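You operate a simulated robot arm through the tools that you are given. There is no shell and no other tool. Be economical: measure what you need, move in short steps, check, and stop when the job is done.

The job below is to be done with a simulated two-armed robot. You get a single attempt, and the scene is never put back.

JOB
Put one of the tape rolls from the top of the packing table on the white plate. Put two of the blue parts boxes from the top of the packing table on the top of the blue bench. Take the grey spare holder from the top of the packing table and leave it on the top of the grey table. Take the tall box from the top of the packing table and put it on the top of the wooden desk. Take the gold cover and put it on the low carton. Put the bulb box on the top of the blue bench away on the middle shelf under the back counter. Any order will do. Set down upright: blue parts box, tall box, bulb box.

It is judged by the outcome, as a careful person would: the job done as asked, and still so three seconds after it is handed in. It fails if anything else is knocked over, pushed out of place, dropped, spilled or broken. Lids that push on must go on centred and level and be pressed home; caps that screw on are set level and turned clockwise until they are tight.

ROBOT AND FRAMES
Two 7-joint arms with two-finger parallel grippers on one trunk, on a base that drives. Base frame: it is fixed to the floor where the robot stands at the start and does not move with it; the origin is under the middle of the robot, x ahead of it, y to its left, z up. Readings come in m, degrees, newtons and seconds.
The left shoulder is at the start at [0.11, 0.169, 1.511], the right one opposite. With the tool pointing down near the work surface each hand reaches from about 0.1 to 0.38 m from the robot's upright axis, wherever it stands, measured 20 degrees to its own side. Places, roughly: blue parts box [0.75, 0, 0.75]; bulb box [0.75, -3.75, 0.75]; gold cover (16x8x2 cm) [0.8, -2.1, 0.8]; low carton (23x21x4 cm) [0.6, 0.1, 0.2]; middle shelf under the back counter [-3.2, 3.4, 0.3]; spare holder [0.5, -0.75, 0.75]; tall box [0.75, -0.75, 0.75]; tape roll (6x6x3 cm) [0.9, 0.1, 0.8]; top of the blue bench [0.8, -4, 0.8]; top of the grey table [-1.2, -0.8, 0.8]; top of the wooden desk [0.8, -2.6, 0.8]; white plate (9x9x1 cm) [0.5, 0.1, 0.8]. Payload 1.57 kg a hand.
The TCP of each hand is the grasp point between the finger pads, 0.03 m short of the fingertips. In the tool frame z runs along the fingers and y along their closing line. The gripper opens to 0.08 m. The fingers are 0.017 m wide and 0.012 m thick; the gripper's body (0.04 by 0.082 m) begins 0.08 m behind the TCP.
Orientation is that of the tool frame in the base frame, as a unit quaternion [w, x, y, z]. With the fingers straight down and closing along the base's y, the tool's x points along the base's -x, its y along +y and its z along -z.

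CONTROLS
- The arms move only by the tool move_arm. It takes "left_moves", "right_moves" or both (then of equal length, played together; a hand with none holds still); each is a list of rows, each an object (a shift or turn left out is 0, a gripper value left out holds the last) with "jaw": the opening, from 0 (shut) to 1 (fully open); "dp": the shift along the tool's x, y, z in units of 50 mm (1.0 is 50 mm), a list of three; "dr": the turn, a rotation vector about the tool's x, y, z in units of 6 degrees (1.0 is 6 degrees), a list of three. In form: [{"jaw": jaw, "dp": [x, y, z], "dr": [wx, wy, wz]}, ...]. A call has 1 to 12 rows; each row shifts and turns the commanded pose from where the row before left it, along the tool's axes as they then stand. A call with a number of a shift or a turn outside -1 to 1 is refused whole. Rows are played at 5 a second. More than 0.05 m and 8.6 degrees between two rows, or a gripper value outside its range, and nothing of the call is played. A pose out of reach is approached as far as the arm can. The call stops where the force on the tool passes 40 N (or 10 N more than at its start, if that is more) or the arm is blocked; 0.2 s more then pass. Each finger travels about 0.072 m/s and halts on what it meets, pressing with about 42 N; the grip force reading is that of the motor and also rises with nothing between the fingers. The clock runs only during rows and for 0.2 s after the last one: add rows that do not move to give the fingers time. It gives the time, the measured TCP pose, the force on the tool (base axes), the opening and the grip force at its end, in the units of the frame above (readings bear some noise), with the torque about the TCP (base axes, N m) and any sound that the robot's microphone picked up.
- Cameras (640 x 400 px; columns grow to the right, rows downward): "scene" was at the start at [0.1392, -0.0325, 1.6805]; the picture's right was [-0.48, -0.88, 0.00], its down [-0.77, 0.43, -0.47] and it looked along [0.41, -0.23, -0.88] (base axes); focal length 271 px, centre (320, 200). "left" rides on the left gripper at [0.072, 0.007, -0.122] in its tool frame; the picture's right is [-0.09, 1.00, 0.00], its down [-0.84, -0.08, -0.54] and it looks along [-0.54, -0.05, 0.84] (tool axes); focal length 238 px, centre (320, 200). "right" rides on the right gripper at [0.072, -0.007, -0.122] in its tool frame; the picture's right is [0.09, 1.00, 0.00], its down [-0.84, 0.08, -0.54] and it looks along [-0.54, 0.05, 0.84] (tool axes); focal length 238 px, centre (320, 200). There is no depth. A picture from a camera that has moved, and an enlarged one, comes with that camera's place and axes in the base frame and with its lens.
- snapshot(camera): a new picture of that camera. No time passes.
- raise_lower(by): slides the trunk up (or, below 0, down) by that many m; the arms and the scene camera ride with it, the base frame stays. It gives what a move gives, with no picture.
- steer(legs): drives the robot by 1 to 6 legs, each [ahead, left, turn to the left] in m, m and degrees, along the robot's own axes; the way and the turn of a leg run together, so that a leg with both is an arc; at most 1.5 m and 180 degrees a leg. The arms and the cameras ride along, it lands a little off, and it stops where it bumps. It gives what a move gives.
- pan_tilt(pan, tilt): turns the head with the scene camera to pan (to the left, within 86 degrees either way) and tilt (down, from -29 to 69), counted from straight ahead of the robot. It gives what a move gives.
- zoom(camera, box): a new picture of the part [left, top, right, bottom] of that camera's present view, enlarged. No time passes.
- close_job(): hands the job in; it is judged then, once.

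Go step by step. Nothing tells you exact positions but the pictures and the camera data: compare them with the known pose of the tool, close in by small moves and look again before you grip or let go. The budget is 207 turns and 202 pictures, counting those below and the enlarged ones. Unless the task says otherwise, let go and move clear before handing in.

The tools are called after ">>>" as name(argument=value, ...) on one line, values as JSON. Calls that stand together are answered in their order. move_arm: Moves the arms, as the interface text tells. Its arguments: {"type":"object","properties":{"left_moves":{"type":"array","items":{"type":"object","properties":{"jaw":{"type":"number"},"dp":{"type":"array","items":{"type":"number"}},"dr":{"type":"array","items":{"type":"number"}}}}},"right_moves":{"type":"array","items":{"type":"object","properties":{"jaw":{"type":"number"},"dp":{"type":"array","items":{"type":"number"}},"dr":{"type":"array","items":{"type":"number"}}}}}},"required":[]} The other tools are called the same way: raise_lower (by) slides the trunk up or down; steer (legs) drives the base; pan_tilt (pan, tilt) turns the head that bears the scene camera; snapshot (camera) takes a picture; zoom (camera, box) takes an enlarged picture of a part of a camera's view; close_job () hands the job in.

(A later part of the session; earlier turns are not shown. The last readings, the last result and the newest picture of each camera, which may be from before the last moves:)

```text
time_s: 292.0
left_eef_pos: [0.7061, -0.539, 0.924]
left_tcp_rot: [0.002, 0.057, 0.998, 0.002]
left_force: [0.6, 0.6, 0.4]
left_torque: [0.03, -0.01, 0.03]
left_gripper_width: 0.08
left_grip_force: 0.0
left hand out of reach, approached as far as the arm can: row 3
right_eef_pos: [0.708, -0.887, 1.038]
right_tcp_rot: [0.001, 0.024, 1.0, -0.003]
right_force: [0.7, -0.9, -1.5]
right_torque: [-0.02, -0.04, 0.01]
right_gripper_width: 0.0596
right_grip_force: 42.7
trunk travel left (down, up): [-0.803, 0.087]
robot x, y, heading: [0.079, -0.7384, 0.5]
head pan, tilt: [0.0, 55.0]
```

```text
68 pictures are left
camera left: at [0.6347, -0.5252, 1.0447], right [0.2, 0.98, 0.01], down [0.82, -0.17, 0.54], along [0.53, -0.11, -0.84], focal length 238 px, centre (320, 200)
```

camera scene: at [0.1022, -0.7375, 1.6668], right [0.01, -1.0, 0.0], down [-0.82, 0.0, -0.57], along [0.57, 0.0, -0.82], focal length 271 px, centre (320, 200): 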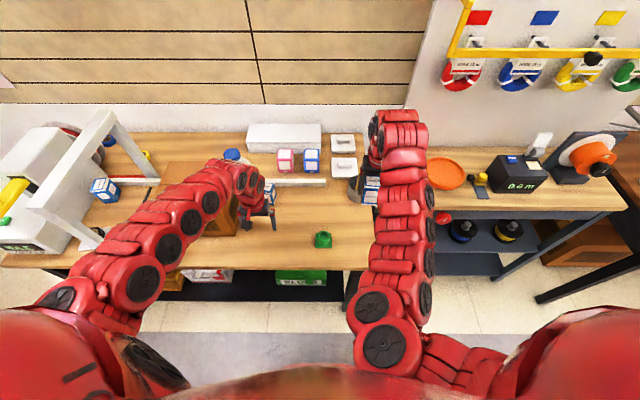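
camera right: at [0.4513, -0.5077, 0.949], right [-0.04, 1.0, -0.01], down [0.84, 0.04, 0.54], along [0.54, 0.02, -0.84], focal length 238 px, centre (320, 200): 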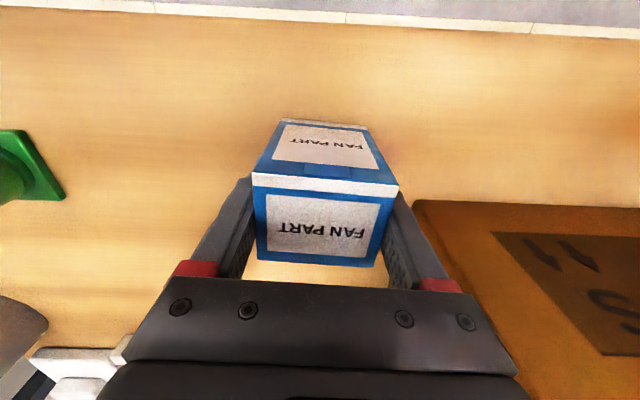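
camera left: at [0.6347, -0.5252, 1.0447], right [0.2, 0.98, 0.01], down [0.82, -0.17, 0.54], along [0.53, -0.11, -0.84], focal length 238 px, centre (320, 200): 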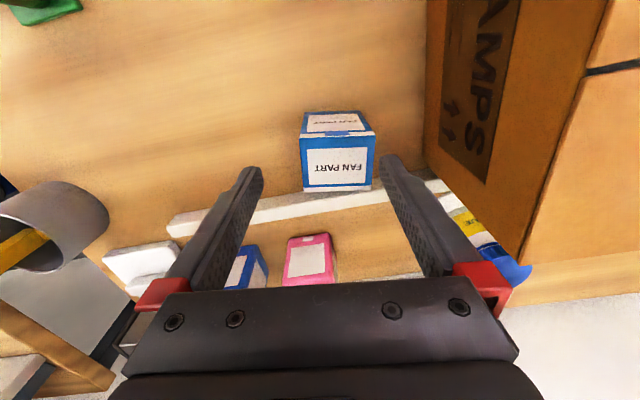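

>>> raise_lower(by=-0.03)

>>> move_arm(left_moves=[{"dp": [-0.23, 0.27, 0], "dr": [0, 0, 0.5]}, {}])

>>> snapshot(camera="left")

```text
time_s: 292.7
left_eef_pos: [0.7058, -0.5372, 0.8954]
left_tcp_rot: [0.003, 0.055, 0.998, 0.002]
left_force: [-0.2, -0.6, 9.8]
left_torque: [0.43, 0.0, 0.02]
left_gripper_width: 0.0798
left_grip_force: 0.1
right_eef_pos: [0.7089, -0.8846, 1.0089]
right_tcp_rot: [0.001, 0.024, 1.0, -0.004]
right_force: [0.1, 0.0, 0.0]
right_torque: [-0.02, 0.0, -0.02]
right_gripper_width: 0.0594
right_grip_force: 41.5
trunk travel left (down, up): [-0.773, 0.117]
robot x, y, heading: [0.0751, -0.7368, 0.4]
head pan, tilt: [0.0, 55.0]
```

```text
time_s: 293.3
left_eef_pos: [0.7008, -0.5442, 0.8944]
left_tcp_rot: [0.007, 0.077, 0.997, 0.009]
left_force: [0.7, 0.1, 4.8]
left_torque: [0.19, -0.08, 0.0]
left_gripper_width: 0.0802
left_grip_force: 0.0
left hand out of reach, approached as far as the arm can: row 1
right_eef_pos: [0.7094, -0.8858, 1.0089]
right_tcp_rot: [0.0, 0.024, 1.0, -0.003]
right_force: [0.4, 0.5, -0.9]
right_torque: [-0.01, 0.03, -0.02]
right_gripper_width: 0.0594
right_grip_force: 42.1
trunk travel left (down, up): [-0.773, 0.117]
robot x, y, heading: [0.0777, -0.7357, 0.5]
head pan, tilt: [0.0, 55.0]
```

```text
67 pictures are left
camera left: at [0.6283, -0.5286, 1.0149], right [0.24, 0.97, 0.02], down [0.81, -0.21, 0.55], along [0.54, -0.12, -0.83], focal length 238 px, centre (320, 200)
```

left: 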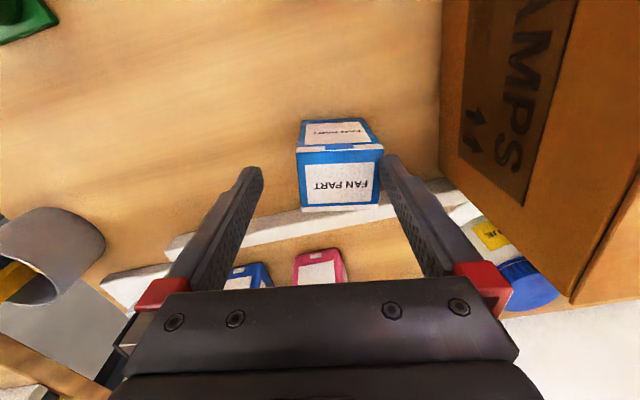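

The +y fingertip touched the box's top edge and the arm is at a joint limit sideways. Raising again and using the base to centre over the box.

>>> raise_lower(by=0.03)

>>> steer(legs=[[0.02, 0.018, 0]])

>>> snapshot(camera="left")

```text
time_s: 294.1
left_eef_pos: [0.6992, -0.5441, 0.923]
left_tcp_rot: [0.005, 0.077, 0.997, 0.008]
left_force: [0.6, -1.1, 0.5]
left_torque: [0.0, -0.02, 0.0]
left_gripper_width: 0.0799
left_grip_force: 0.1
right_eef_pos: [0.7094, -0.8863, 1.039]
right_tcp_rot: [0.001, 0.023, 1.0, -0.004]
right_force: [-0.8, 0.7, -1.9]
right_torque: [0.0, -0.03, -0.01]
right_gripper_width: 0.0596
right_grip_force: 41.9
trunk travel left (down, up): [-0.803, 0.087]
robot x, y, heading: [0.0742, -0.7334, 0.4]
head pan, tilt: [0.0, 55.0]
```

```text
time_s: 294.9
left_eef_pos: [0.7164, -0.529, 0.926]
left_tcp_rot: [0.007, 0.077, 0.997, 0.01]
left_force: [-0.1, 0.4, -0.7]
left_torque: [0.02, -0.02, 0.02]
left_gripper_width: 0.0801
left_grip_force: 0.2
right_eef_pos: [0.7258, -0.8712, 1.0407]
right_tcp_rot: [0.003, 0.023, 1.0, -0.003]
right_force: [-0.9, 0.3, -0.7]
right_torque: [0.01, -0.03, 0.0]
right_gripper_width: 0.0595
right_grip_force: 42.0
trunk travel left (down, up): [-0.803, 0.087]
robot x, y, heading: [0.0973, -0.7193, 0.7]
head pan, tilt: [0.0, 55.0]
```

```text
66 pictures are left
camera left: at [0.6448, -0.5134, 1.0468], right [0.24, 0.97, 0.02], down [0.81, -0.22, 0.55], along [0.54, -0.12, -0.83], focal length 238 px, centre (320, 200)
```

left: 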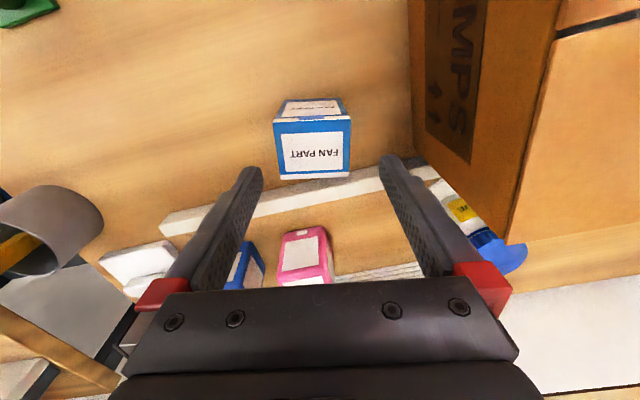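

>>> move_arm(left_moves=[{"dp": [0, -0.08, 0.6]}, {"dp": [0, 0, 0.6]}, {}])

>>> snapshot(camera="left")

```text
time_s: 295.7
left_eef_pos: [0.7199, -0.5307, 0.8674]
left_tcp_rot: [0.007, 0.076, 0.997, 0.008]
left_force: [0.5, -0.3, 0.2]
left_torque: [0.02, -0.01, -0.02]
left_gripper_width: 0.08
left_grip_force: 0.1
left hand out of reach, approached as far as the arm can: row 2
right_eef_pos: [0.729, -0.8679, 1.0392]
right_tcp_rot: [0.001, 0.023, 1.0, -0.005]
right_force: [0.4, 0.6, -0.9]
right_torque: [-0.03, 0.0, 0.0]
right_gripper_width: 0.0597
right_grip_force: 42.3
trunk travel left (down, up): [-0.803, 0.087]
robot x, y, heading: [0.0985, -0.7197, 0.5]
head pan, tilt: [0.0, 55.0]
```

```text
65 pictures are left
camera left: at [0.6478, -0.515, 0.9879], right [0.24, 0.97, 0.02], down [0.81, -0.21, 0.55], along [0.54, -0.12, -0.83], focal length 238 px, centre (320, 200)
```

left: 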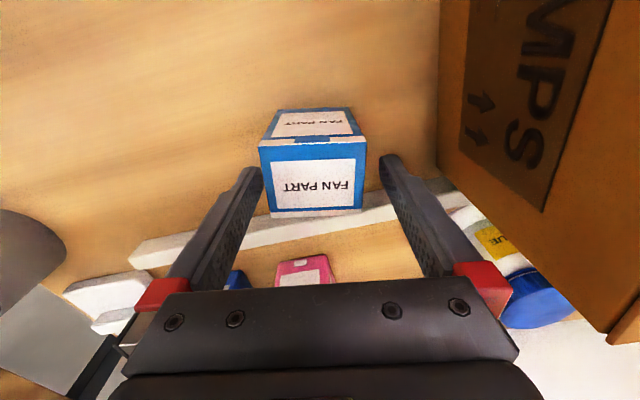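

>>> move_arm(left_moves=[{"dp": [0, -0.08, 0]}, {}])

>>> raise_lower(by=-0.036)

>>> move_arm(left_moves=[{"jaw": 0.4}, {"jaw": 0.4}, {"jaw": 0.4}, {}])

>>> snapshot(camera="left")

```text
time_s: 296.3
left_eef_pos: [0.7204, -0.5345, 0.867]
left_tcp_rot: [0.006, 0.078, 0.997, 0.008]
left_force: [1.1, -1.0, 0.4]
left_torque: [-0.01, 0.0, -0.01]
left_gripper_width: 0.0799
left_grip_force: 0.1
right_eef_pos: [0.728, -0.8695, 1.0382]
right_tcp_rot: [0.001, 0.023, 1.0, -0.004]
right_force: [0.7, -0.2, -0.5]
right_torque: [0.03, 0.0, 0.02]
right_gripper_width: 0.0591
right_grip_force: 42.2
trunk travel left (down, up): [-0.803, 0.087]
robot x, y, heading: [0.0987, -0.7165, 0.1]
head pan, tilt: [0.0, 55.0]
```

```text
time_s: 297.1
left_eef_pos: [0.7184, -0.5341, 0.8331]
left_tcp_rot: [0.006, 0.077, 0.997, 0.009]
left_force: [-0.4, 0.3, -0.6]
left_torque: [0.0, -0.04, 0.03]
left_gripper_width: 0.08
left_grip_force: 0.0
right_eef_pos: [0.728, -0.8689, 1.0026]
right_tcp_rot: [0.001, 0.023, 1.0, -0.003]
right_force: [0.2, 0.7, -1.6]
right_torque: [-0.01, 0.05, 0.01]
right_gripper_width: 0.0593
right_grip_force: 41.7
trunk travel left (down, up): [-0.767, 0.123]
robot x, y, heading: [0.0942, -0.7168, 0.5]
head pan, tilt: [0.0, 55.0]
```

```text
time_s: 298.1
left_eef_pos: [0.7191, -0.5343, 0.8325]
left_tcp_rot: [0.006, 0.077, 0.997, 0.008]
left_force: [-0.3, -0.2, 2.3]
left_torque: [-0.1, 0.03, -0.01]
left_gripper_width: 0.0598
left_grip_force: 41.6
right_eef_pos: [0.7275, -0.8698, 1.0022]
right_tcp_rot: [0.001, 0.024, 1.0, -0.004]
right_force: [0.7, -0.3, -1.8]
right_torque: [-0.03, -0.01, -0.01]
right_gripper_width: 0.0593
right_grip_force: 41.8
trunk travel left (down, up): [-0.767, 0.123]
robot x, y, heading: [0.0964, -0.7163, 0.3]
head pan, tilt: [0.0, 55.0]
```

```text
64 pictures are left
camera left: at [0.6473, -0.5192, 0.9526], right [0.24, 0.97, 0.02], down [0.81, -0.21, 0.55], along [0.54, -0.12, -0.84], focal length 238 px, centre (320, 200)
```

left: 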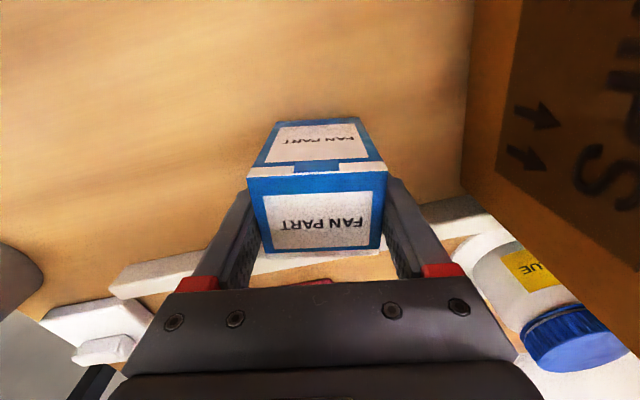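

Both blue boxes are held. Lifting, backing off, turning and driving south along the aisle to the blue bench.

>>> move_arm(left_moves=[{"dp": [0, 0, -0.8]}, {"dp": [0, 0, -0.8]}, {}])

>>> raise_lower(by=0.1)

>>> steer(legs=[[-0.45, 0, 0], [0, 0, -90], [0.7, 0.15, 0], [1.3, 0, 0]])

>>> pan_tilt(pan=15, tilt=35)

>>> snapshot(camera="scene")

```text
time_s: 298.9
left_eef_pos: [0.7188, -0.5339, 0.8913]
left_tcp_rot: [0.006, 0.076, 0.997, 0.009]
left_force: [0.7, -0.4, -0.9]
left_torque: [0.02, 0.01, 0.02]
left_gripper_width: 0.0598
left_grip_force: 42.3
left hand out of reach, approached as far as the arm can: row 2
right_eef_pos: [0.7291, -0.8684, 1.0026]
right_tcp_rot: [0.002, 0.023, 1.0, -0.004]
right_force: [-0.5, -0.4, -0.9]
right_torque: [0.02, -0.01, 0.0]
right_gripper_width: 0.0594
right_grip_force: 41.9
trunk travel left (down, up): [-0.767, 0.123]
robot x, y, heading: [0.095, -0.7195, 0.4]
head pan, tilt: [0.0, 55.0]
```

```text
time_s: 300.2
left_eef_pos: [0.7197, -0.5334, 0.9921]
left_tcp_rot: [0.005, 0.077, 0.997, 0.009]
left_force: [0.1, -0.2, -1.3]
left_torque: [0.01, -0.02, 0.0]
left_gripper_width: 0.0596
left_grip_force: 42.6
right_eef_pos: [0.7298, -0.8706, 1.1016]
right_tcp_rot: [0.001, 0.025, 1.0, -0.004]
right_force: [-0.1, -1.1, -0.1]
right_torque: [0.01, -0.01, 0.02]
right_gripper_width: 0.0594
right_grip_force: 42.1
trunk travel left (down, up): [-0.867, 0.023]
robot x, y, heading: [0.0954, -0.72, 0.3]
head pan, tilt: [0.0, 55.0]
```

```text
time_s: 316.5
left_eef_pos: [-0.0312, -3.3547, 0.9909]
left_tcp_rot: [0.009, 0.763, 0.646, 0.002]
left_force: [-0.2, -0.1, -0.7]
left_torque: [0.01, 0.01, 0.0]
left_gripper_width: 0.0594
left_grip_force: 42.0
right_eef_pos: [-0.3675, -3.3606, 1.1026]
right_tcp_rot: [-0.002, 0.727, 0.687, -0.003]
right_force: [-0.5, -0.1, -1.0]
right_torque: [-0.01, 0.0, 0.0]
right_gripper_width: 0.0594
right_grip_force: 41.6
trunk travel left (down, up): [-0.867, 0.023]
robot x, y, heading: [-0.2097, -2.7303, -90.2]
head pan, tilt: [0.0, 55.0]
```

```text
time_s: 317.3
left_eef_pos: [-0.0319, -3.3548, 0.9916]
left_tcp_rot: [0.01, 0.763, 0.647, 0.001]
left_force: [-0.1, -0.2, -1.3]
left_torque: [0.0, 0.01, -0.03]
left_gripper_width: 0.0594
left_grip_force: 42.1
right_eef_pos: [-0.368, -3.3618, 1.1024]
right_tcp_rot: [-0.002, 0.727, 0.687, -0.002]
right_force: [-0.4, 0.5, -1.2]
right_torque: [-0.02, 0.02, 0.03]
right_gripper_width: 0.0595
right_grip_force: 41.9
trunk travel left (down, up): [-0.867, 0.023]
robot x, y, heading: [-0.2118, -2.7285, -90.2]
head pan, tilt: [15.0, 35.0]
```

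```text
63 pictures are left
camera scene: at [-0.1861, -2.8977, 1.7588], right [-0.97, -0.26, 0.0], down [-0.15, 0.56, -0.82], along [0.21, -0.79, -0.57], focal length 271 px, centre (320, 200)
```

scene: 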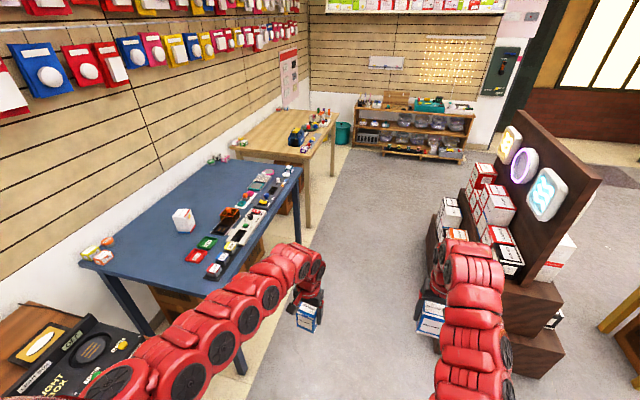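

>>> zoom(camera="scene", box=[80, 140, 320, 300])

```text
2.50 times, centred on (200, 220) of scene
camera zoom: at [-0.1861, -2.8977, 1.7588], right [-0.97, -0.26, 0.0], down [-0.15, 0.56, -0.82], along [0.21, -0.79, -0.57], focal length 678 px, centre (620, 150)
```

zoom: 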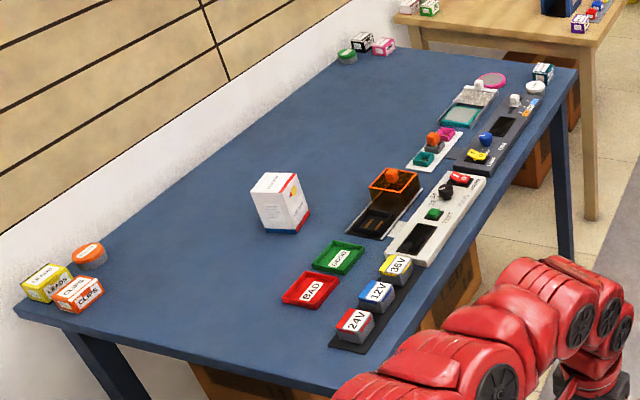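

The bulb box is at ≈(0.83,-3.79). I'll place one blue box near (0.70,-3.54) and the other near (0.80,-3.98). Driving to face the bench.

>>> steer(legs=[[0.98, 0, 0], [0, 0, 90]])

>>> pan_tilt(pan=0, tilt=45)

>>> snapshot(camera="scene")

```text
time_s: 326.3
left_eef_pos: [0.4126, -3.5288, 0.9913]
left_tcp_rot: [0.005, 0.078, 0.997, 0.008]
left_force: [-0.2, -0.1, -0.2]
left_torque: [-0.01, 0.01, 0.0]
left_gripper_width: 0.0592
left_grip_force: 42.1
right_eef_pos: [0.4213, -3.8635, 1.1016]
right_tcp_rot: [0.001, 0.023, 1.0, -0.004]
right_force: [-0.3, -0.1, -1.0]
right_torque: [-0.03, 0.01, -0.01]
right_gripper_width: 0.0595
right_grip_force: 42.2
trunk travel left (down, up): [-0.867, 0.023]
robot x, y, heading: [-0.2098, -3.7122, 0.5]
head pan, tilt: [15.0, 35.0]
```

```text
time_s: 327.0
left_eef_pos: [0.4136, -3.5289, 0.9912]
left_tcp_rot: [0.005, 0.077, 0.997, 0.008]
left_force: [0.6, -0.9, -0.9]
left_torque: [0.02, 0.02, -0.03]
left_gripper_width: 0.0595
left_grip_force: 42.3
right_eef_pos: [0.4232, -3.864, 1.1016]
right_tcp_rot: [0.0, 0.024, 1.0, -0.004]
right_force: [0.8, -0.6, -1.4]
right_torque: [0.02, 0.04, 0.01]
right_gripper_width: 0.0597
right_grip_force: 41.8
trunk travel left (down, up): [-0.867, 0.023]
robot x, y, heading: [-0.2107, -3.714, 0.6]
head pan, tilt: [0.0, 45.0]
```

```text
61 pictures are left
camera scene: at [-0.0453, -3.7135, 1.7442], right [0.01, -1.0, 0.0], down [-0.71, -0.01, -0.71], along [0.71, 0.01, -0.71], focal length 271 px, centre (320, 200)
```

scene: 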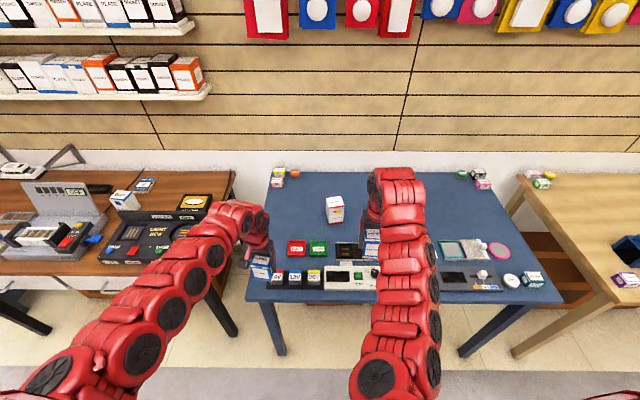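

>>> steer(legs=[[0.33, -0.01, 0]])

>>> snapshot(camera="left")

>>> snapshot(camera="right")

```text
time_s: 329.2
left_eef_pos: [0.7434, -3.536, 0.9922]
left_tcp_rot: [0.006, 0.075, 0.997, 0.008]
left_force: [-0.1, -0.3, 0.2]
left_torque: [0.0, 0.01, 0.0]
left_gripper_width: 0.0594
left_grip_force: 42.0
right_eef_pos: [0.7533, -3.8701, 1.1035]
right_tcp_rot: [0.002, 0.022, 1.0, -0.004]
right_force: [0.6, 0.0, -1.1]
right_torque: [0.03, -0.01, -0.03]
right_gripper_width: 0.0598
right_grip_force: 42.1
trunk travel left (down, up): [-0.867, 0.023]
robot x, y, heading: [0.1235, -3.7205, 0.5]
head pan, tilt: [0.0, 45.0]
```

```text
60 pictures are left
camera left: at [0.6709, -3.5204, 1.1124], right [0.24, 0.97, 0.02], down [0.81, -0.21, 0.55], along [0.54, -0.12, -0.84], focal length 238 px, centre (320, 200)
```

left: 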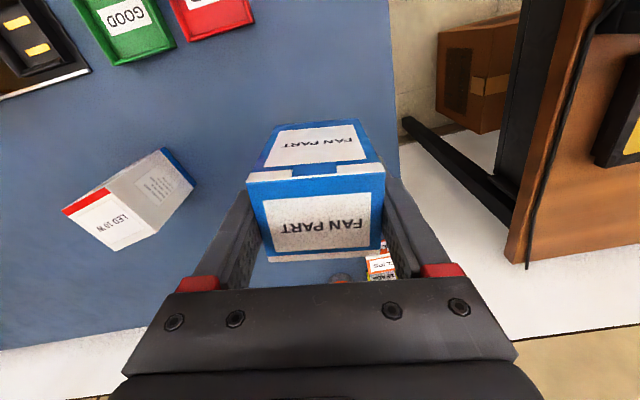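

```text
59 pictures are left
camera right: at [0.6804, -3.8721, 1.2249], right [-0.05, 1.0, -0.01], down [0.84, 0.04, 0.54], along [0.54, 0.02, -0.84], focal length 238 px, centre (320, 200)
```

right: 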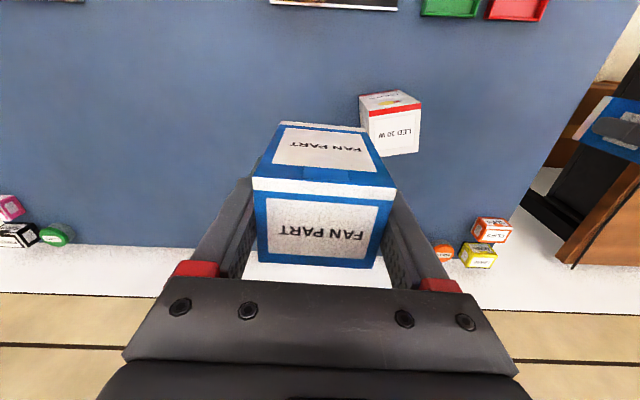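

>>> raise_lower(by=-0.06)

>>> move_arm(left_moves=[{"dp": [0, 0, 0.9]}, {"dp": [0, 0, 0.6]}, {}])

>>> raise_lower(by=-0.012)

```text
time_s: 330.2
left_eef_pos: [0.7425, -3.5351, 0.9308]
left_tcp_rot: [0.005, 0.076, 0.997, 0.009]
left_force: [0.1, 0.7, -1.0]
left_torque: [-0.02, -0.03, -0.03]
left_gripper_width: 0.059
left_grip_force: 41.7
right_eef_pos: [0.754, -3.87, 1.0433]
right_tcp_rot: [0.002, 0.023, 1.0, -0.004]
right_force: [1.0, 0.2, 0.1]
right_torque: [0.0, 0.01, 0.01]
right_gripper_width: 0.0597
right_grip_force: 42.2
trunk travel left (down, up): [-0.807, 0.083]
robot x, y, heading: [0.1192, -3.7223, 0.4]
head pan, tilt: [0.0, 45.0]
```

```text
time_s: 331.0
left_eef_pos: [0.7427, -3.534, 0.8553]
left_tcp_rot: [0.007, 0.075, 0.997, 0.01]
left_force: [-0.5, -0.4, 0.4]
left_torque: [-0.02, -0.05, 0.01]
left_gripper_width: 0.0594
left_grip_force: 42.1
right_eef_pos: [0.7529, -3.8703, 1.0437]
right_tcp_rot: [0.0, 0.023, 1.0, -0.004]
right_force: [-0.6, -0.2, -0.3]
right_torque: [-0.01, 0.01, -0.02]
right_gripper_width: 0.0595
right_grip_force: 42.2
trunk travel left (down, up): [-0.807, 0.083]
robot x, y, heading: [0.1216, -3.7163, 0.3]
head pan, tilt: [0.0, 45.0]
```

```text
time_s: 331.4
left_eef_pos: [0.7414, -3.5353, 0.8514]
left_tcp_rot: [0.006, 0.075, 0.997, 0.011]
left_force: [-7.3, -1.1, 14.9]
left_torque: [-0.51, 0.33, -0.24]
left_gripper_width: 0.0595
left_grip_force: 42.3
right_eef_pos: [0.7526, -3.8703, 1.0376]
right_tcp_rot: [0.001, 0.023, 1.0, -0.003]
right_force: [0.1, -0.1, -1.1]
right_torque: [-0.01, 0.03, -0.03]
right_gripper_width: 0.0597
right_grip_force: 41.6
trunk travel left (down, up): [-0.801, 0.089]
robot x, y, heading: [0.1234, -3.7227, 0.7]
head pan, tilt: [0.0, 45.0]
stopped: the force on the tool passed its limit at 43 N (the readings are from after the stop); the commanded pose is now the measured one
```

Contact with the bench. Releasing the left box and rising.

>>> move_arm(left_moves=[{"jaw": 1}, {"jaw": 1}, {}, {"dp": [0, 0, -0.7]}, {"dp": [0, 0, -0.9]}, {}])

>>> snapshot(camera="left")

```text
time_s: 332.8
left_eef_pos: [0.7438, -3.5371, 0.9201]
left_tcp_rot: [0.007, 0.075, 0.997, 0.01]
left_force: [-0.3, -0.1, -0.5]
left_torque: [0.0, 0.02, -0.01]
left_gripper_width: 0.0801
left_grip_force: 0.1
left hand out of reach, approached as far as the arm can: row 5
right_eef_pos: [0.7547, -3.87, 1.0369]
right_tcp_rot: [0.001, 0.022, 1.0, -0.005]
right_force: [0.0, -0.6, -0.1]
right_torque: [-0.01, 0.03, 0.01]
right_gripper_width: 0.0594
right_grip_force: 41.8
trunk travel left (down, up): [-0.801, 0.089]
robot x, y, heading: [0.1246, -3.725, 0.3]
head pan, tilt: [0.0, 45.0]
```

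```text
58 pictures are left
camera left: at [0.6713, -3.5212, 1.0401], right [0.24, 0.97, 0.02], down [0.81, -0.21, 0.55], along [0.54, -0.11, -0.83], focal length 238 px, centre (320, 200)
```

left: 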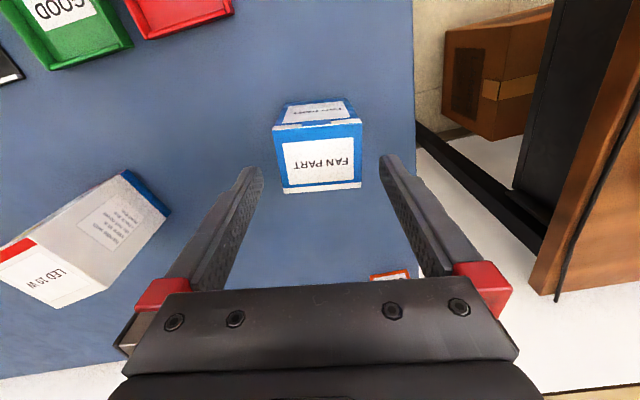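

First blue box stands upright. Raising slightly, strafing for the second box.

>>> raise_lower(by=0.05)

>>> steer(legs=[[0.01, -0.11, 0]])

>>> snapshot(camera="right")

>>> snapshot(camera="left")

```text
time_s: 333.8
left_eef_pos: [0.7433, -3.5353, 0.9697]
left_tcp_rot: [0.007, 0.075, 0.997, 0.011]
left_force: [-1.0, 0.0, -0.5]
left_torque: [0.01, 0.01, -0.02]
left_gripper_width: 0.0801
left_grip_force: 0.1
right_eef_pos: [0.7544, -3.87, 1.0874]
right_tcp_rot: [0.002, 0.023, 1.0, -0.003]
right_force: [-0.3, 0.0, -0.6]
right_torque: [-0.03, 0.01, 0.0]
right_gripper_width: 0.0592
right_grip_force: 41.6
trunk travel left (down, up): [-0.851, 0.039]
robot x, y, heading: [0.1269, -3.7204, 0.3]
head pan, tilt: [0.0, 45.0]
```

```text
time_s: 334.9
left_eef_pos: [0.7534, -3.6437, 0.9695]
left_tcp_rot: [0.008, 0.075, 0.997, 0.01]
left_force: [0.0, -0.3, -0.7]
left_torque: [0.02, -0.02, 0.01]
left_gripper_width: 0.0802
left_grip_force: 0.1
right_eef_pos: [0.7646, -3.9774, 1.0867]
right_tcp_rot: [0.001, 0.022, 1.0, -0.005]
right_force: [0.3, 0.3, -1.0]
right_torque: [-0.01, 0.02, 0.0]
right_gripper_width: 0.0596
right_grip_force: 41.8
trunk travel left (down, up): [-0.851, 0.039]
robot x, y, heading: [0.1302, -3.8312, 0.7]
head pan, tilt: [0.0, 45.0]
```

```text
57 pictures are left
camera right: at [0.6921, -3.9798, 1.2086], right [-0.05, 1.0, -0.01], down [0.84, 0.04, 0.54], along [0.54, 0.02, -0.84], focal length 238 px, centre (320, 200)
```

right: 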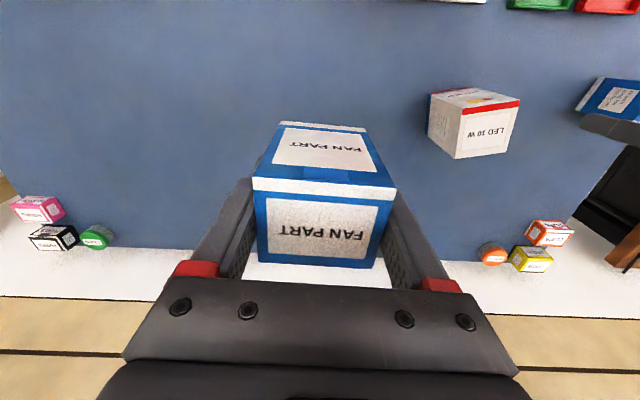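

```text
56 pictures are left
camera left: at [0.6814, -3.6294, 1.0903], right [0.24, 0.97, 0.02], down [0.81, -0.21, 0.55], along [0.54, -0.11, -0.83], focal length 238 px, centre (320, 200)
```

left: 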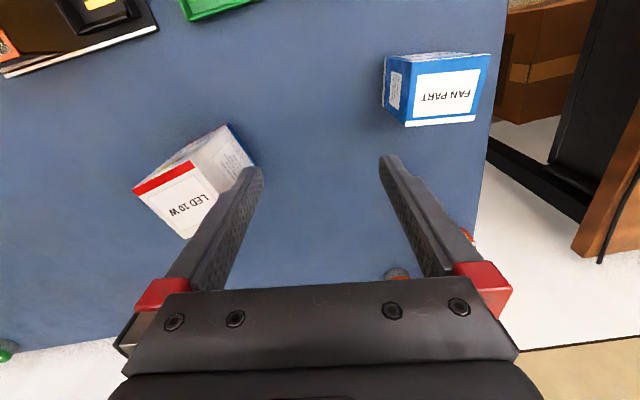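

>>> raise_lower(by=-0.05)

>>> move_arm(right_moves=[{"dp": [0, 0, 0.9]}, {"dp": [0, 0, 0.9]}, {"dp": [0, 0, 0.9]}, {"dp": [0, 0, 0.9]}, {}])

>>> snapshot(camera="right")

```text
time_s: 335.9
left_eef_pos: [0.7535, -3.6433, 0.9215]
left_tcp_rot: [0.008, 0.075, 0.997, 0.011]
left_force: [0.2, -0.1, -0.3]
left_torque: [0.01, -0.01, 0.02]
left_gripper_width: 0.0801
left_grip_force: 0.1
right_eef_pos: [0.7642, -3.9776, 1.0369]
right_tcp_rot: [0.001, 0.022, 1.0, -0.005]
right_force: [0.1, -1.2, -0.4]
right_torque: [-0.04, -0.04, 0.01]
right_gripper_width: 0.0598
right_grip_force: 41.8
trunk travel left (down, up): [-0.801, 0.089]
robot x, y, heading: [0.1309, -3.828, 0.7]
head pan, tilt: [0.0, 45.0]
```

```text
time_s: 337.1
left_eef_pos: [0.7537, -3.6439, 0.9201]
left_tcp_rot: [0.008, 0.075, 0.997, 0.011]
left_force: [-0.9, -0.4, 1.0]
left_torque: [0.01, -0.04, -0.01]
left_gripper_width: 0.0801
left_grip_force: 0.0
right_eef_pos: [0.7638, -3.9796, 0.8575]
right_tcp_rot: [0.001, 0.022, 1.0, -0.005]
right_force: [-0.4, -0.5, -1.1]
right_torque: [-0.03, 0.0, 0.01]
right_gripper_width: 0.0593
right_grip_force: 42.5
trunk travel left (down, up): [-0.801, 0.089]
robot x, y, heading: [0.1329, -3.8295, 0.5]
head pan, tilt: [0.0, 45.0]
```

```text
55 pictures are left
camera right: at [0.6916, -3.9818, 0.9792], right [-0.05, 1.0, -0.01], down [0.84, 0.04, 0.54], along [0.54, 0.02, -0.84], focal length 238 px, centre (320, 200)
```

right: 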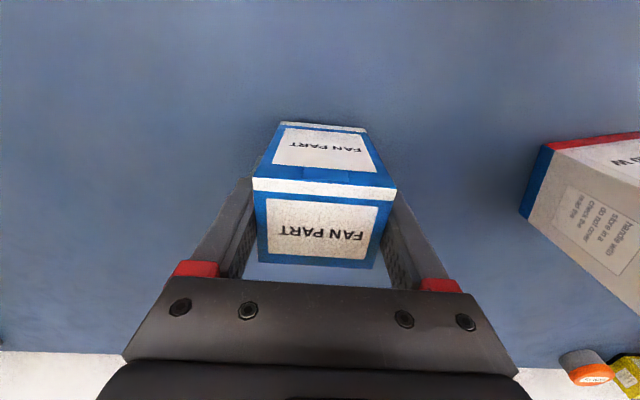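

>>> move_arm(right_moves=[{"dp": [0, 0, 0.12]}, {}, {"dp": [0, 0, 0.08]}, {}])

```text
time_s: 338.1
left_eef_pos: [0.7528, -3.6456, 0.9204]
left_tcp_rot: [0.008, 0.075, 0.997, 0.012]
left_force: [0.7, 0.5, 0.1]
left_torque: [-0.01, 0.03, 0.0]
left_gripper_width: 0.08
left_grip_force: 0.0
right_eef_pos: [0.7658, -3.9801, 0.8491]
right_tcp_rot: [0.001, 0.023, 1.0, -0.003]
right_force: [0.8, -1.4, 5.9]
right_torque: [0.13, 0.01, -0.05]
right_gripper_width: 0.0593
right_grip_force: 41.7
trunk travel left (down, up): [-0.801, 0.089]
robot x, y, heading: [0.1294, -3.8302, 0.6]
head pan, tilt: [0.0, 45.0]
```

Contact felt. Releasing the second blue box and rising.

>>> move_arm(right_moves=[{"jaw": 1}, {"jaw": 1}, {}, {"dp": [0, 0, -0.9]}, {"dp": [0, 0, -0.9]}, {"dp": [0, 0, -0.9]}, {"dp": [0, 0, -0.9]}, {}])

>>> snapshot(camera="right")

>>> zoom(camera="scene", box=[220, 140, 460, 320])

```text
time_s: 339.9
left_eef_pos: [0.7536, -3.6445, 0.9205]
left_tcp_rot: [0.007, 0.075, 0.997, 0.011]
left_force: [0.1, -0.5, 0.1]
left_torque: [0.01, -0.02, -0.03]
left_gripper_width: 0.0801
left_grip_force: 0.1
right_eef_pos: [0.7649, -3.9795, 1.0257]
right_tcp_rot: [0.0, 0.022, 1.0, -0.003]
right_force: [-0.1, 0.3, -0.9]
right_torque: [-0.02, 0.02, 0.01]
right_gripper_width: 0.0801
right_grip_force: 0.0
trunk travel left (down, up): [-0.801, 0.089]
robot x, y, heading: [0.1325, -3.8319, 0.5]
head pan, tilt: [0.0, 45.0]
```

```text
54 pictures are left
camera right: at [0.6924, -3.9818, 1.1474], right [-0.05, 1.0, -0.01], down [0.84, 0.04, 0.54], along [0.54, 0.02, -0.84], focal length 238 px, centre (320, 200)
```

right: 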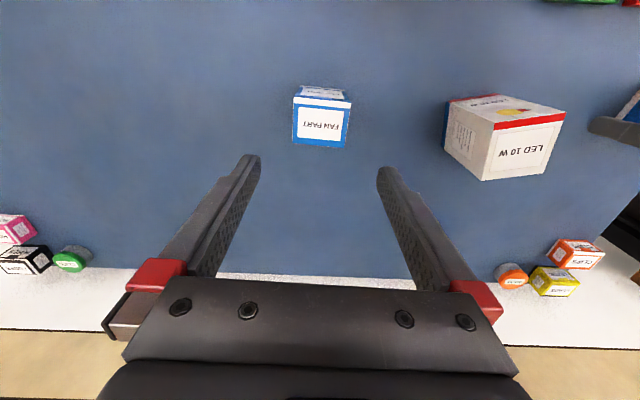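

```text
2.22 times, centred on (340, 230) of scene
camera zoom: at [0.2972, -3.8304, 1.6781], right [0.01, -1.0, 0.0], down [-0.71, -0.01, -0.71], along [0.71, 0.01, -0.71], focal length 602 px, centre (276, 133)
```

zoom: 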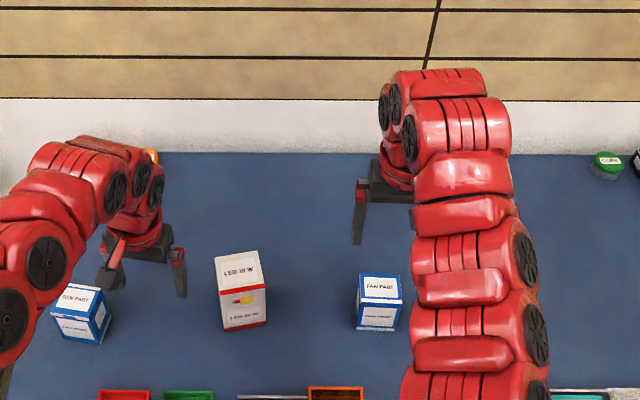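

Both blue boxes stand on the bench. The bulb box (6.2 cm square, ~12 cm tall) is at ≈(0.769,-3.778), yawed ~14°. For a low shelf I need a forward-leaning grip, so I back off, tuck the left hand, and lean the right hand ~65°.

>>> steer(legs=[[-0.5, 0, 0]])

>>> move_arm(left_moves=[{"dp": [0, 0, 0.9]}, {"dp": [0, 0, 0.9]}, {"dp": [0, 0, 0.9]}, {"dp": [0.8, 0, 0.3]}, {"dp": [0.8, 0, 0.3]}, {"dp": [0.8, 0, 0.2]}, {"dp": [0.8, 0, 0]}, {}, {}, {}, {}, {}], right_moves=[{"dp": [-0.8, 0, 0], "dr": [0, -1, 0]}, {"dp": [-0.8, 0, 0], "dr": [0, -1, 0]}, {"dp": [-0.8, 0, 0], "dr": [0, -1, 0]}, {"dp": [-0.8, 0, 0], "dr": [0, -1, 0]}, {"dp": [-0.8, 0, 0], "dr": [0, -1, 0]}, {"dp": [-0.8, 0, 0], "dr": [0, -1, 0]}, {"dp": [-0.8, 0, 0], "dr": [0, -1, 0]}, {"dp": [-0.8, 0, 0], "dr": [0, -1, 0]}, {"dp": [-0.8, 0, 0], "dr": [0, -1, 0]}, {"dp": [-0.8, 0, 0], "dr": [0, -1, 0]}, {"dp": [-0.6, 0, 0], "dr": [0, -0.8, 0]}, {}])

```text
time_s: 342.8
left_eef_pos: [0.247, -3.6488, 0.9202]
left_tcp_rot: [0.007, 0.074, 0.997, 0.01]
left_force: [-0.5, -0.5, 0.8]
left_torque: [-0.02, -0.01, 0.04]
left_gripper_width: 0.0802
left_grip_force: 0.0
right_eef_pos: [0.2579, -3.984, 1.0251]
right_tcp_rot: [0.002, 0.022, 1.0, -0.004]
right_force: [0.2, -0.1, 0.4]
right_torque: [0.0, 0.01, 0.01]
right_gripper_width: 0.0799
right_grip_force: 0.0
trunk travel left (down, up): [-0.801, 0.089]
robot x, y, heading: [-0.376, -3.8352, 0.6]
head pan, tilt: [0.0, 45.0]
```

```text
time_s: 345.4
left_eef_pos: [0.0846, -3.6202, 0.758]
left_tcp_rot: [0.007, 0.075, 0.997, 0.011]
left_force: [-0.2, 0.2, -1.0]
left_torque: [-0.02, -0.02, -0.01]
left_gripper_width: 0.08
left_grip_force: 0.0
left hand out of reach, approached as far as the arm can: row 2, 3, 7
right_eef_pos: [0.5804, -3.9616, 1.2221]
right_tcp_rot: [0.536, 0.017, 0.844, -0.013]
right_force: [0.0, -0.1, 0.1]
right_torque: [0.02, 0.01, 0.0]
right_gripper_width: 0.0799
right_grip_force: 0.1
right hand out of reach, approached as far as the arm can: row 8, 9, 10
trunk travel left (down, up): [-0.801, 0.089]
robot x, y, heading: [-0.3726, -3.8339, 0.4]
head pan, tilt: [0.0, 45.0]
```

Lean is 65°. Turning the base to match the box's yaw and lining up.

>>> steer(legs=[[0, 0, 14], [-0.06, -0.1, 0]])

>>> raise_lower(by=-0.3)

>>> snapshot(camera="right")

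>>> snapshot(camera="scene")

```text
time_s: 347.6
left_eef_pos: [0.0212, -3.6254, 0.7576]
left_tcp_rot: [0.005, -0.028, 1.0, 0.011]
left_force: [-0.7, -0.4, 0.1]
left_torque: [0.01, 0.0, 0.01]
left_gripper_width: 0.08
left_grip_force: 0.0
right_eef_pos: [0.5755, -3.8607, 1.2218]
right_tcp_rot: [0.534, -0.07, 0.842, 0.042]
right_force: [0.3, -1.1, -0.5]
right_torque: [0.02, -0.03, 0.0]
right_gripper_width: 0.08
right_grip_force: 0.0
trunk travel left (down, up): [-0.801, 0.089]
robot x, y, heading: [-0.385, -3.9259, 12.2]
head pan, tilt: [0.0, 45.0]
stopped in leg 2: the robot was blocked; the commanded pose is now the measured one
```

```text
time_s: 350.6
left_eef_pos: [0.0186, -3.626, 0.4575]
left_tcp_rot: [0.006, -0.028, 1.0, 0.012]
left_force: [-0.4, -0.1, 0.0]
left_torque: [-0.02, 0.0, -0.02]
left_gripper_width: 0.0799
left_grip_force: 0.1
right_eef_pos: [0.5726, -3.8592, 0.9239]
right_tcp_rot: [0.536, -0.07, 0.84, 0.043]
right_force: [-0.2, -0.5, -0.4]
right_torque: [-0.01, -0.03, 0.0]
right_gripper_width: 0.0802
right_grip_force: 0.1
trunk travel left (down, up): [-0.501, 0.389]
robot x, y, heading: [-0.3848, -3.9295, 12.3]
head pan, tilt: [0.0, 45.0]
```

```text
52 pictures are left
camera right: at [0.4345, -3.8891, 0.9098], right [-0.2, 0.98, -0.09], down [-0.15, 0.06, 0.99], along [0.97, 0.21, 0.13], focal length 238 px, centre (320, 200)
```

right: 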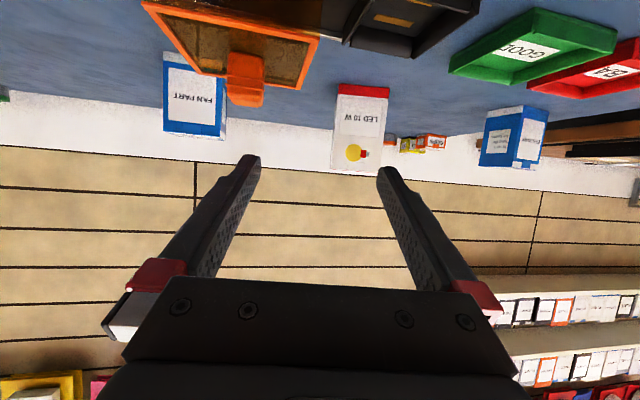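

```text
51 pictures are left
camera scene: at [-0.2268, -3.8961, 1.3783], right [0.21, -0.98, 0.0], down [-0.69, -0.15, -0.71], along [0.69, 0.15, -0.71], focal length 271 px, centre (320, 200)
```

scene: 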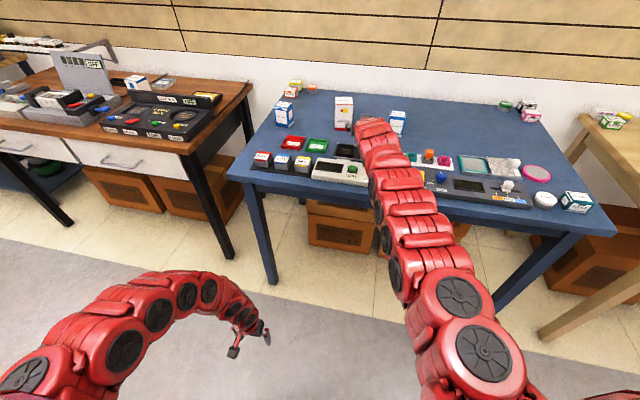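

>>> move_arm(right_moves=[{"dr": [-0.68, 0, -0.316]}, {"dp": [0, 0.7, 0]}, {"dp": [0.7, 0, 0.32]}, {}])

>>> snapshot(camera="right")

```text
time_s: 351.6
left_eef_pos: [0.0192, -3.625, 0.458]
left_tcp_rot: [0.006, -0.028, 1.0, 0.01]
left_force: [0.1, 0.2, 0.0]
left_torque: [0.0, -0.02, 0.01]
left_gripper_width: 0.0803
left_grip_force: 0.0
right_eef_pos: [0.562, -3.8254, 0.8941]
right_tcp_rot: [0.533, -0.103, 0.838, 0.063]
right_force: [0.2, 0.2, -0.1]
right_torque: [-0.02, 0.01, -0.03]
right_gripper_width: 0.08
right_grip_force: 0.1
right hand out of reach, approached as far as the arm can: row 3
trunk travel left (down, up): [-0.501, 0.389]
robot x, y, heading: [-0.3878, -3.9293, 12.1]
head pan, tilt: [0.0, 45.0]
```

```text
50 pictures are left
camera right: at [0.4261, -3.8653, 0.8804], right [-0.28, 0.96, -0.09], down [-0.15, 0.05, 0.99], along [0.95, 0.29, 0.13], focal length 238 px, centre (320, 200)
```

right: 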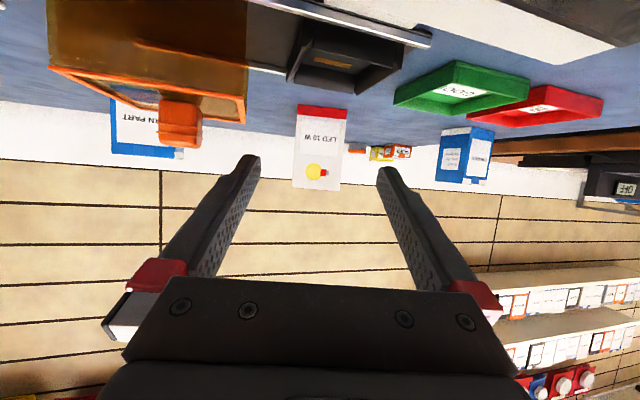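

>>> raise_lower(by=-0.012)

>>> steer(legs=[[0.14, 0.004, 0]])

>>> snapshot(camera="right")

```text
time_s: 352.2
left_eef_pos: [0.0195, -3.6258, 0.4462]
left_tcp_rot: [0.006, -0.028, 1.0, 0.011]
left_force: [0.1, -0.6, 0.4]
left_torque: [0.0, 0.0, 0.04]
left_gripper_width: 0.0799
left_grip_force: 0.0
right_eef_pos: [0.5617, -3.8267, 0.8815]
right_tcp_rot: [0.533, -0.103, 0.838, 0.064]
right_force: [-0.3, -0.2, 0.4]
right_torque: [-0.01, -0.04, 0.04]
right_gripper_width: 0.0798
right_grip_force: 0.1
trunk travel left (down, up): [-0.489, 0.401]
robot x, y, heading: [-0.3891, -3.9317, 12.2]
head pan, tilt: [0.0, 45.0]
```

```text
time_s: 353.6
left_eef_pos: [0.1547, -3.5919, 0.4458]
left_tcp_rot: [0.005, -0.027, 1.0, 0.011]
left_force: [1.1, 0.0, 0.4]
left_torque: [0.02, 0.03, -0.01]
left_gripper_width: 0.0805
left_grip_force: 0.0
right_eef_pos: [0.698, -3.7918, 0.8792]
right_tcp_rot: [0.532, -0.103, 0.838, 0.063]
right_force: [0.0, -0.3, 0.4]
right_torque: [0.0, -0.01, 0.01]
right_gripper_width: 0.08
right_grip_force: 0.1
trunk travel left (down, up): [-0.489, 0.401]
robot x, y, heading: [-0.2492, -3.8932, 12.2]
head pan, tilt: [0.0, 45.0]
```

```text
49 pictures are left
camera right: at [0.5632, -3.8326, 0.8671], right [-0.28, 0.96, -0.09], down [-0.15, 0.05, 0.99], along [0.95, 0.29, 0.13], focal length 238 px, centre (320, 200)
```

right: 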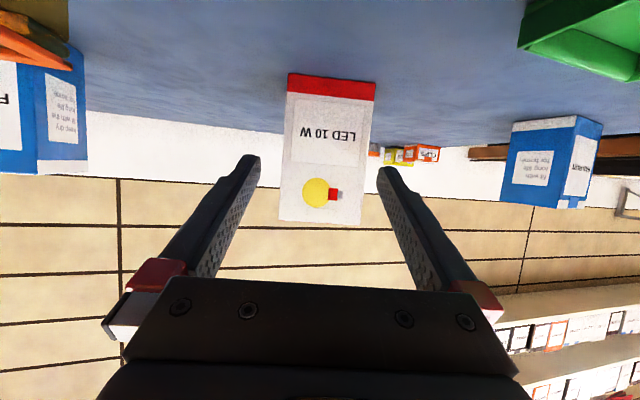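

>>> move_arm(right_moves=[{"dp": [0, 0.14, 0]}, {}])

>>> steer(legs=[[0.035, 0.001, 0]])

>>> snapshot(camera="right")

```text
time_s: 354.2
left_eef_pos: [0.1551, -3.5934, 0.446]
left_tcp_rot: [0.006, -0.028, 1.0, 0.012]
left_force: [0.3, 0.2, -0.2]
left_torque: [0.0, 0.02, -0.01]
left_gripper_width: 0.0798
left_grip_force: 0.0
right_eef_pos: [0.695, -3.7854, 0.8812]
right_tcp_rot: [0.532, -0.104, 0.838, 0.066]
right_force: [0.0, 0.1, 0.1]
right_torque: [0.02, -0.02, -0.01]
right_gripper_width: 0.0801
right_grip_force: 0.0
trunk travel left (down, up): [-0.489, 0.401]
robot x, y, heading: [-0.2505, -3.8919, 12.2]
head pan, tilt: [0.0, 45.0]
```

```text
time_s: 355.0
left_eef_pos: [0.1908, -3.5831, 0.4455]
left_tcp_rot: [0.005, -0.028, 1.0, 0.011]
left_force: [0.0, -0.5, -0.2]
left_torque: [-0.01, 0.0, -0.01]
left_gripper_width: 0.0801
left_grip_force: 0.0
right_eef_pos: [0.7287, -3.7778, 0.88]
right_tcp_rot: [0.531, -0.102, 0.839, 0.064]
right_force: [-0.6, 0.5, 0.3]
right_torque: [0.06, -0.01, 0.02]
right_gripper_width: 0.0799
right_grip_force: 0.0
trunk travel left (down, up): [-0.489, 0.401]
robot x, y, heading: [-0.2177, -3.8887, 12.4]
head pan, tilt: [0.0, 45.0]
```

```text
48 pictures are left
camera right: at [0.5945, -3.817, 0.8666], right [-0.28, 0.96, -0.08], down [-0.15, 0.04, 0.99], along [0.95, 0.29, 0.13], focal length 238 px, centre (320, 200)
```

right: 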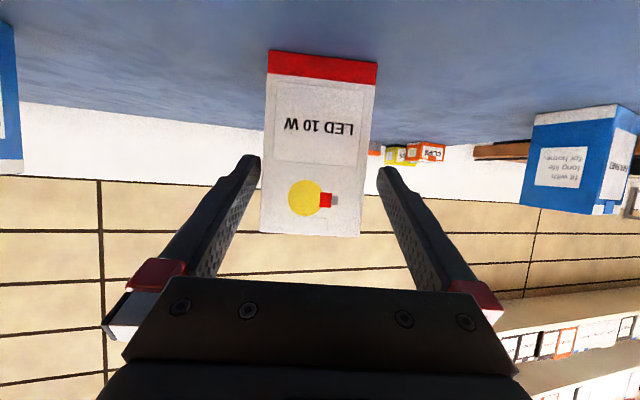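

>>> steer(legs=[[0.03, 0.0, 0]])

>>> move_arm(right_moves=[{"jaw": 0.4}, {"jaw": 0.4}, {"jaw": 0.4}, {}])

>>> snapshot(camera="right")

```text
time_s: 355.9
left_eef_pos: [0.2184, -3.5769, 0.445]
left_tcp_rot: [0.006, -0.028, 1.0, 0.011]
left_force: [0.2, 0.6, 1.0]
left_torque: [-0.01, 0.04, 0.01]
left_gripper_width: 0.0798
left_grip_force: 0.1
right_eef_pos: [0.7585, -3.7711, 0.8794]
right_tcp_rot: [0.532, -0.103, 0.838, 0.065]
right_force: [0.0, -0.3, -0.6]
right_torque: [0.02, -0.05, 0.02]
right_gripper_width: 0.0799
right_grip_force: 0.0
trunk travel left (down, up): [-0.489, 0.401]
robot x, y, heading: [-0.1847, -3.8791, 12.3]
head pan, tilt: [0.0, 45.0]
```

```text
time_s: 356.9
left_eef_pos: [0.2179, -3.5774, 0.4462]
left_tcp_rot: [0.005, -0.028, 1.0, 0.011]
left_force: [-0.5, -0.7, 0.2]
left_torque: [0.02, 0.01, 0.01]
left_gripper_width: 0.0801
left_grip_force: 0.0
right_eef_pos: [0.7579, -3.7721, 0.8812]
right_tcp_rot: [0.532, -0.103, 0.838, 0.065]
right_force: [-0.2, -0.2, -0.7]
right_torque: [0.0, 0.02, -0.04]
right_gripper_width: 0.0651
right_grip_force: 42.4
trunk travel left (down, up): [-0.489, 0.401]
robot x, y, heading: [-0.1909, -3.8768, 12.1]
head pan, tilt: [0.0, 45.0]
```

```text
47 pictures are left
camera right: at [0.6223, -3.8111, 0.8673], right [-0.28, 0.96, -0.08], down [-0.15, 0.04, 0.99], along [0.95, 0.29, 0.13], focal length 238 px, centre (320, 200)
```

right: 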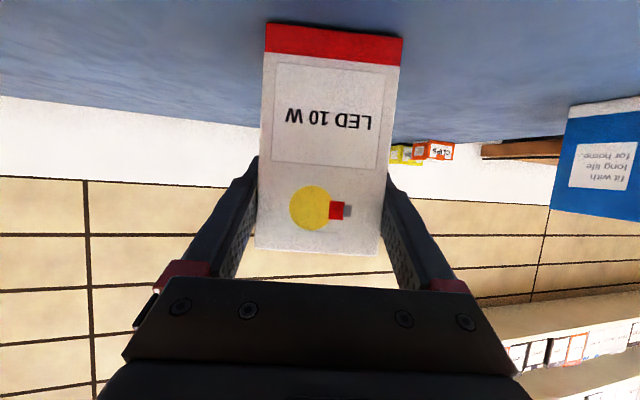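

Bulb box gripped upright. Lifting, backing off, turning north and driving back up the aisle.

>>> raise_lower(by=0.28)

>>> steer(legs=[[-0.12, 0, 0], [0, 0, 78], [0, -0.1, 0], [1.4, 0, 0], [1.4, 0, 0], [1.2, 0, 0]])

>>> pan_tilt(pan=40, tilt=30)

>>> snapshot(camera="scene")

```text
time_s: 359.7
left_eef_pos: [0.2181, -3.577, 0.7252]
left_tcp_rot: [0.006, -0.028, 1.0, 0.012]
left_force: [0.0, 0.5, -0.8]
left_torque: [0.0, 0.0, 0.01]
left_gripper_width: 0.0798
left_grip_force: 0.0
right_eef_pos: [0.7573, -3.7714, 1.1605]
right_tcp_rot: [0.531, -0.103, 0.839, 0.065]
right_force: [0.2, 0.3, -0.2]
right_torque: [0.0, 0.01, -0.02]
right_gripper_width: 0.0652
right_grip_force: 42.0
trunk travel left (down, up): [-0.769, 0.121]
robot x, y, heading: [-0.1891, -3.8826, 12.3]
head pan, tilt: [0.0, 45.0]
```

```text
time_s: 383.9
left_eef_pos: [-0.4204, 0.5704, 0.7261]
left_tcp_rot: [-0.003, -0.652, 0.758, 0.013]
left_force: [-0.4, -0.6, -0.6]
left_torque: [-0.01, 0.01, 0.0]
left_gripper_width: 0.0801
left_grip_force: 0.0
right_eef_pos: [-0.1192, 1.0565, 1.1612]
right_tcp_rot: [-0.374, 0.607, -0.586, -0.385]
right_force: [-0.2, -0.4, -0.6]
right_torque: [-0.02, 0.03, 0.01]
right_gripper_width: 0.0653
right_grip_force: 42.1
trunk travel left (down, up): [-0.769, 0.121]
robot x, y, heading: [-0.2073, 0.1108, 90.3]
head pan, tilt: [0.0, 45.0]
```

```text
time_s: 385.0
left_eef_pos: [-0.4199, 0.5699, 0.7269]
left_tcp_rot: [-0.003, -0.651, 0.759, 0.013]
left_force: [-0.3, 0.1, 0.6]
left_torque: [0.01, 0.0, 0.01]
left_gripper_width: 0.0797
left_grip_force: 0.1
right_eef_pos: [-0.1199, 1.0584, 1.1611]
right_tcp_rot: [-0.372, 0.607, -0.587, -0.384]
right_force: [0.0, -0.3, 0.5]
right_torque: [-0.01, -0.01, -0.01]
right_gripper_width: 0.065
right_grip_force: 42.0
trunk travel left (down, up): [-0.769, 0.121]
robot x, y, heading: [-0.2083, 0.1054, 90.1]
head pan, tilt: [40.0, 30.0]
```

```text
46 pictures are left
camera scene: at [-0.2637, 0.2574, 1.6688], right [0.76, 0.65, 0.0], down [0.32, -0.38, -0.87], along [-0.56, 0.66, -0.5], focal length 271 px, centre (320, 200)
```

scene: 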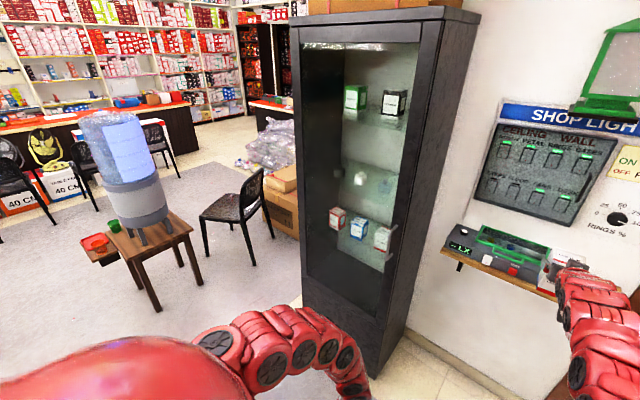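

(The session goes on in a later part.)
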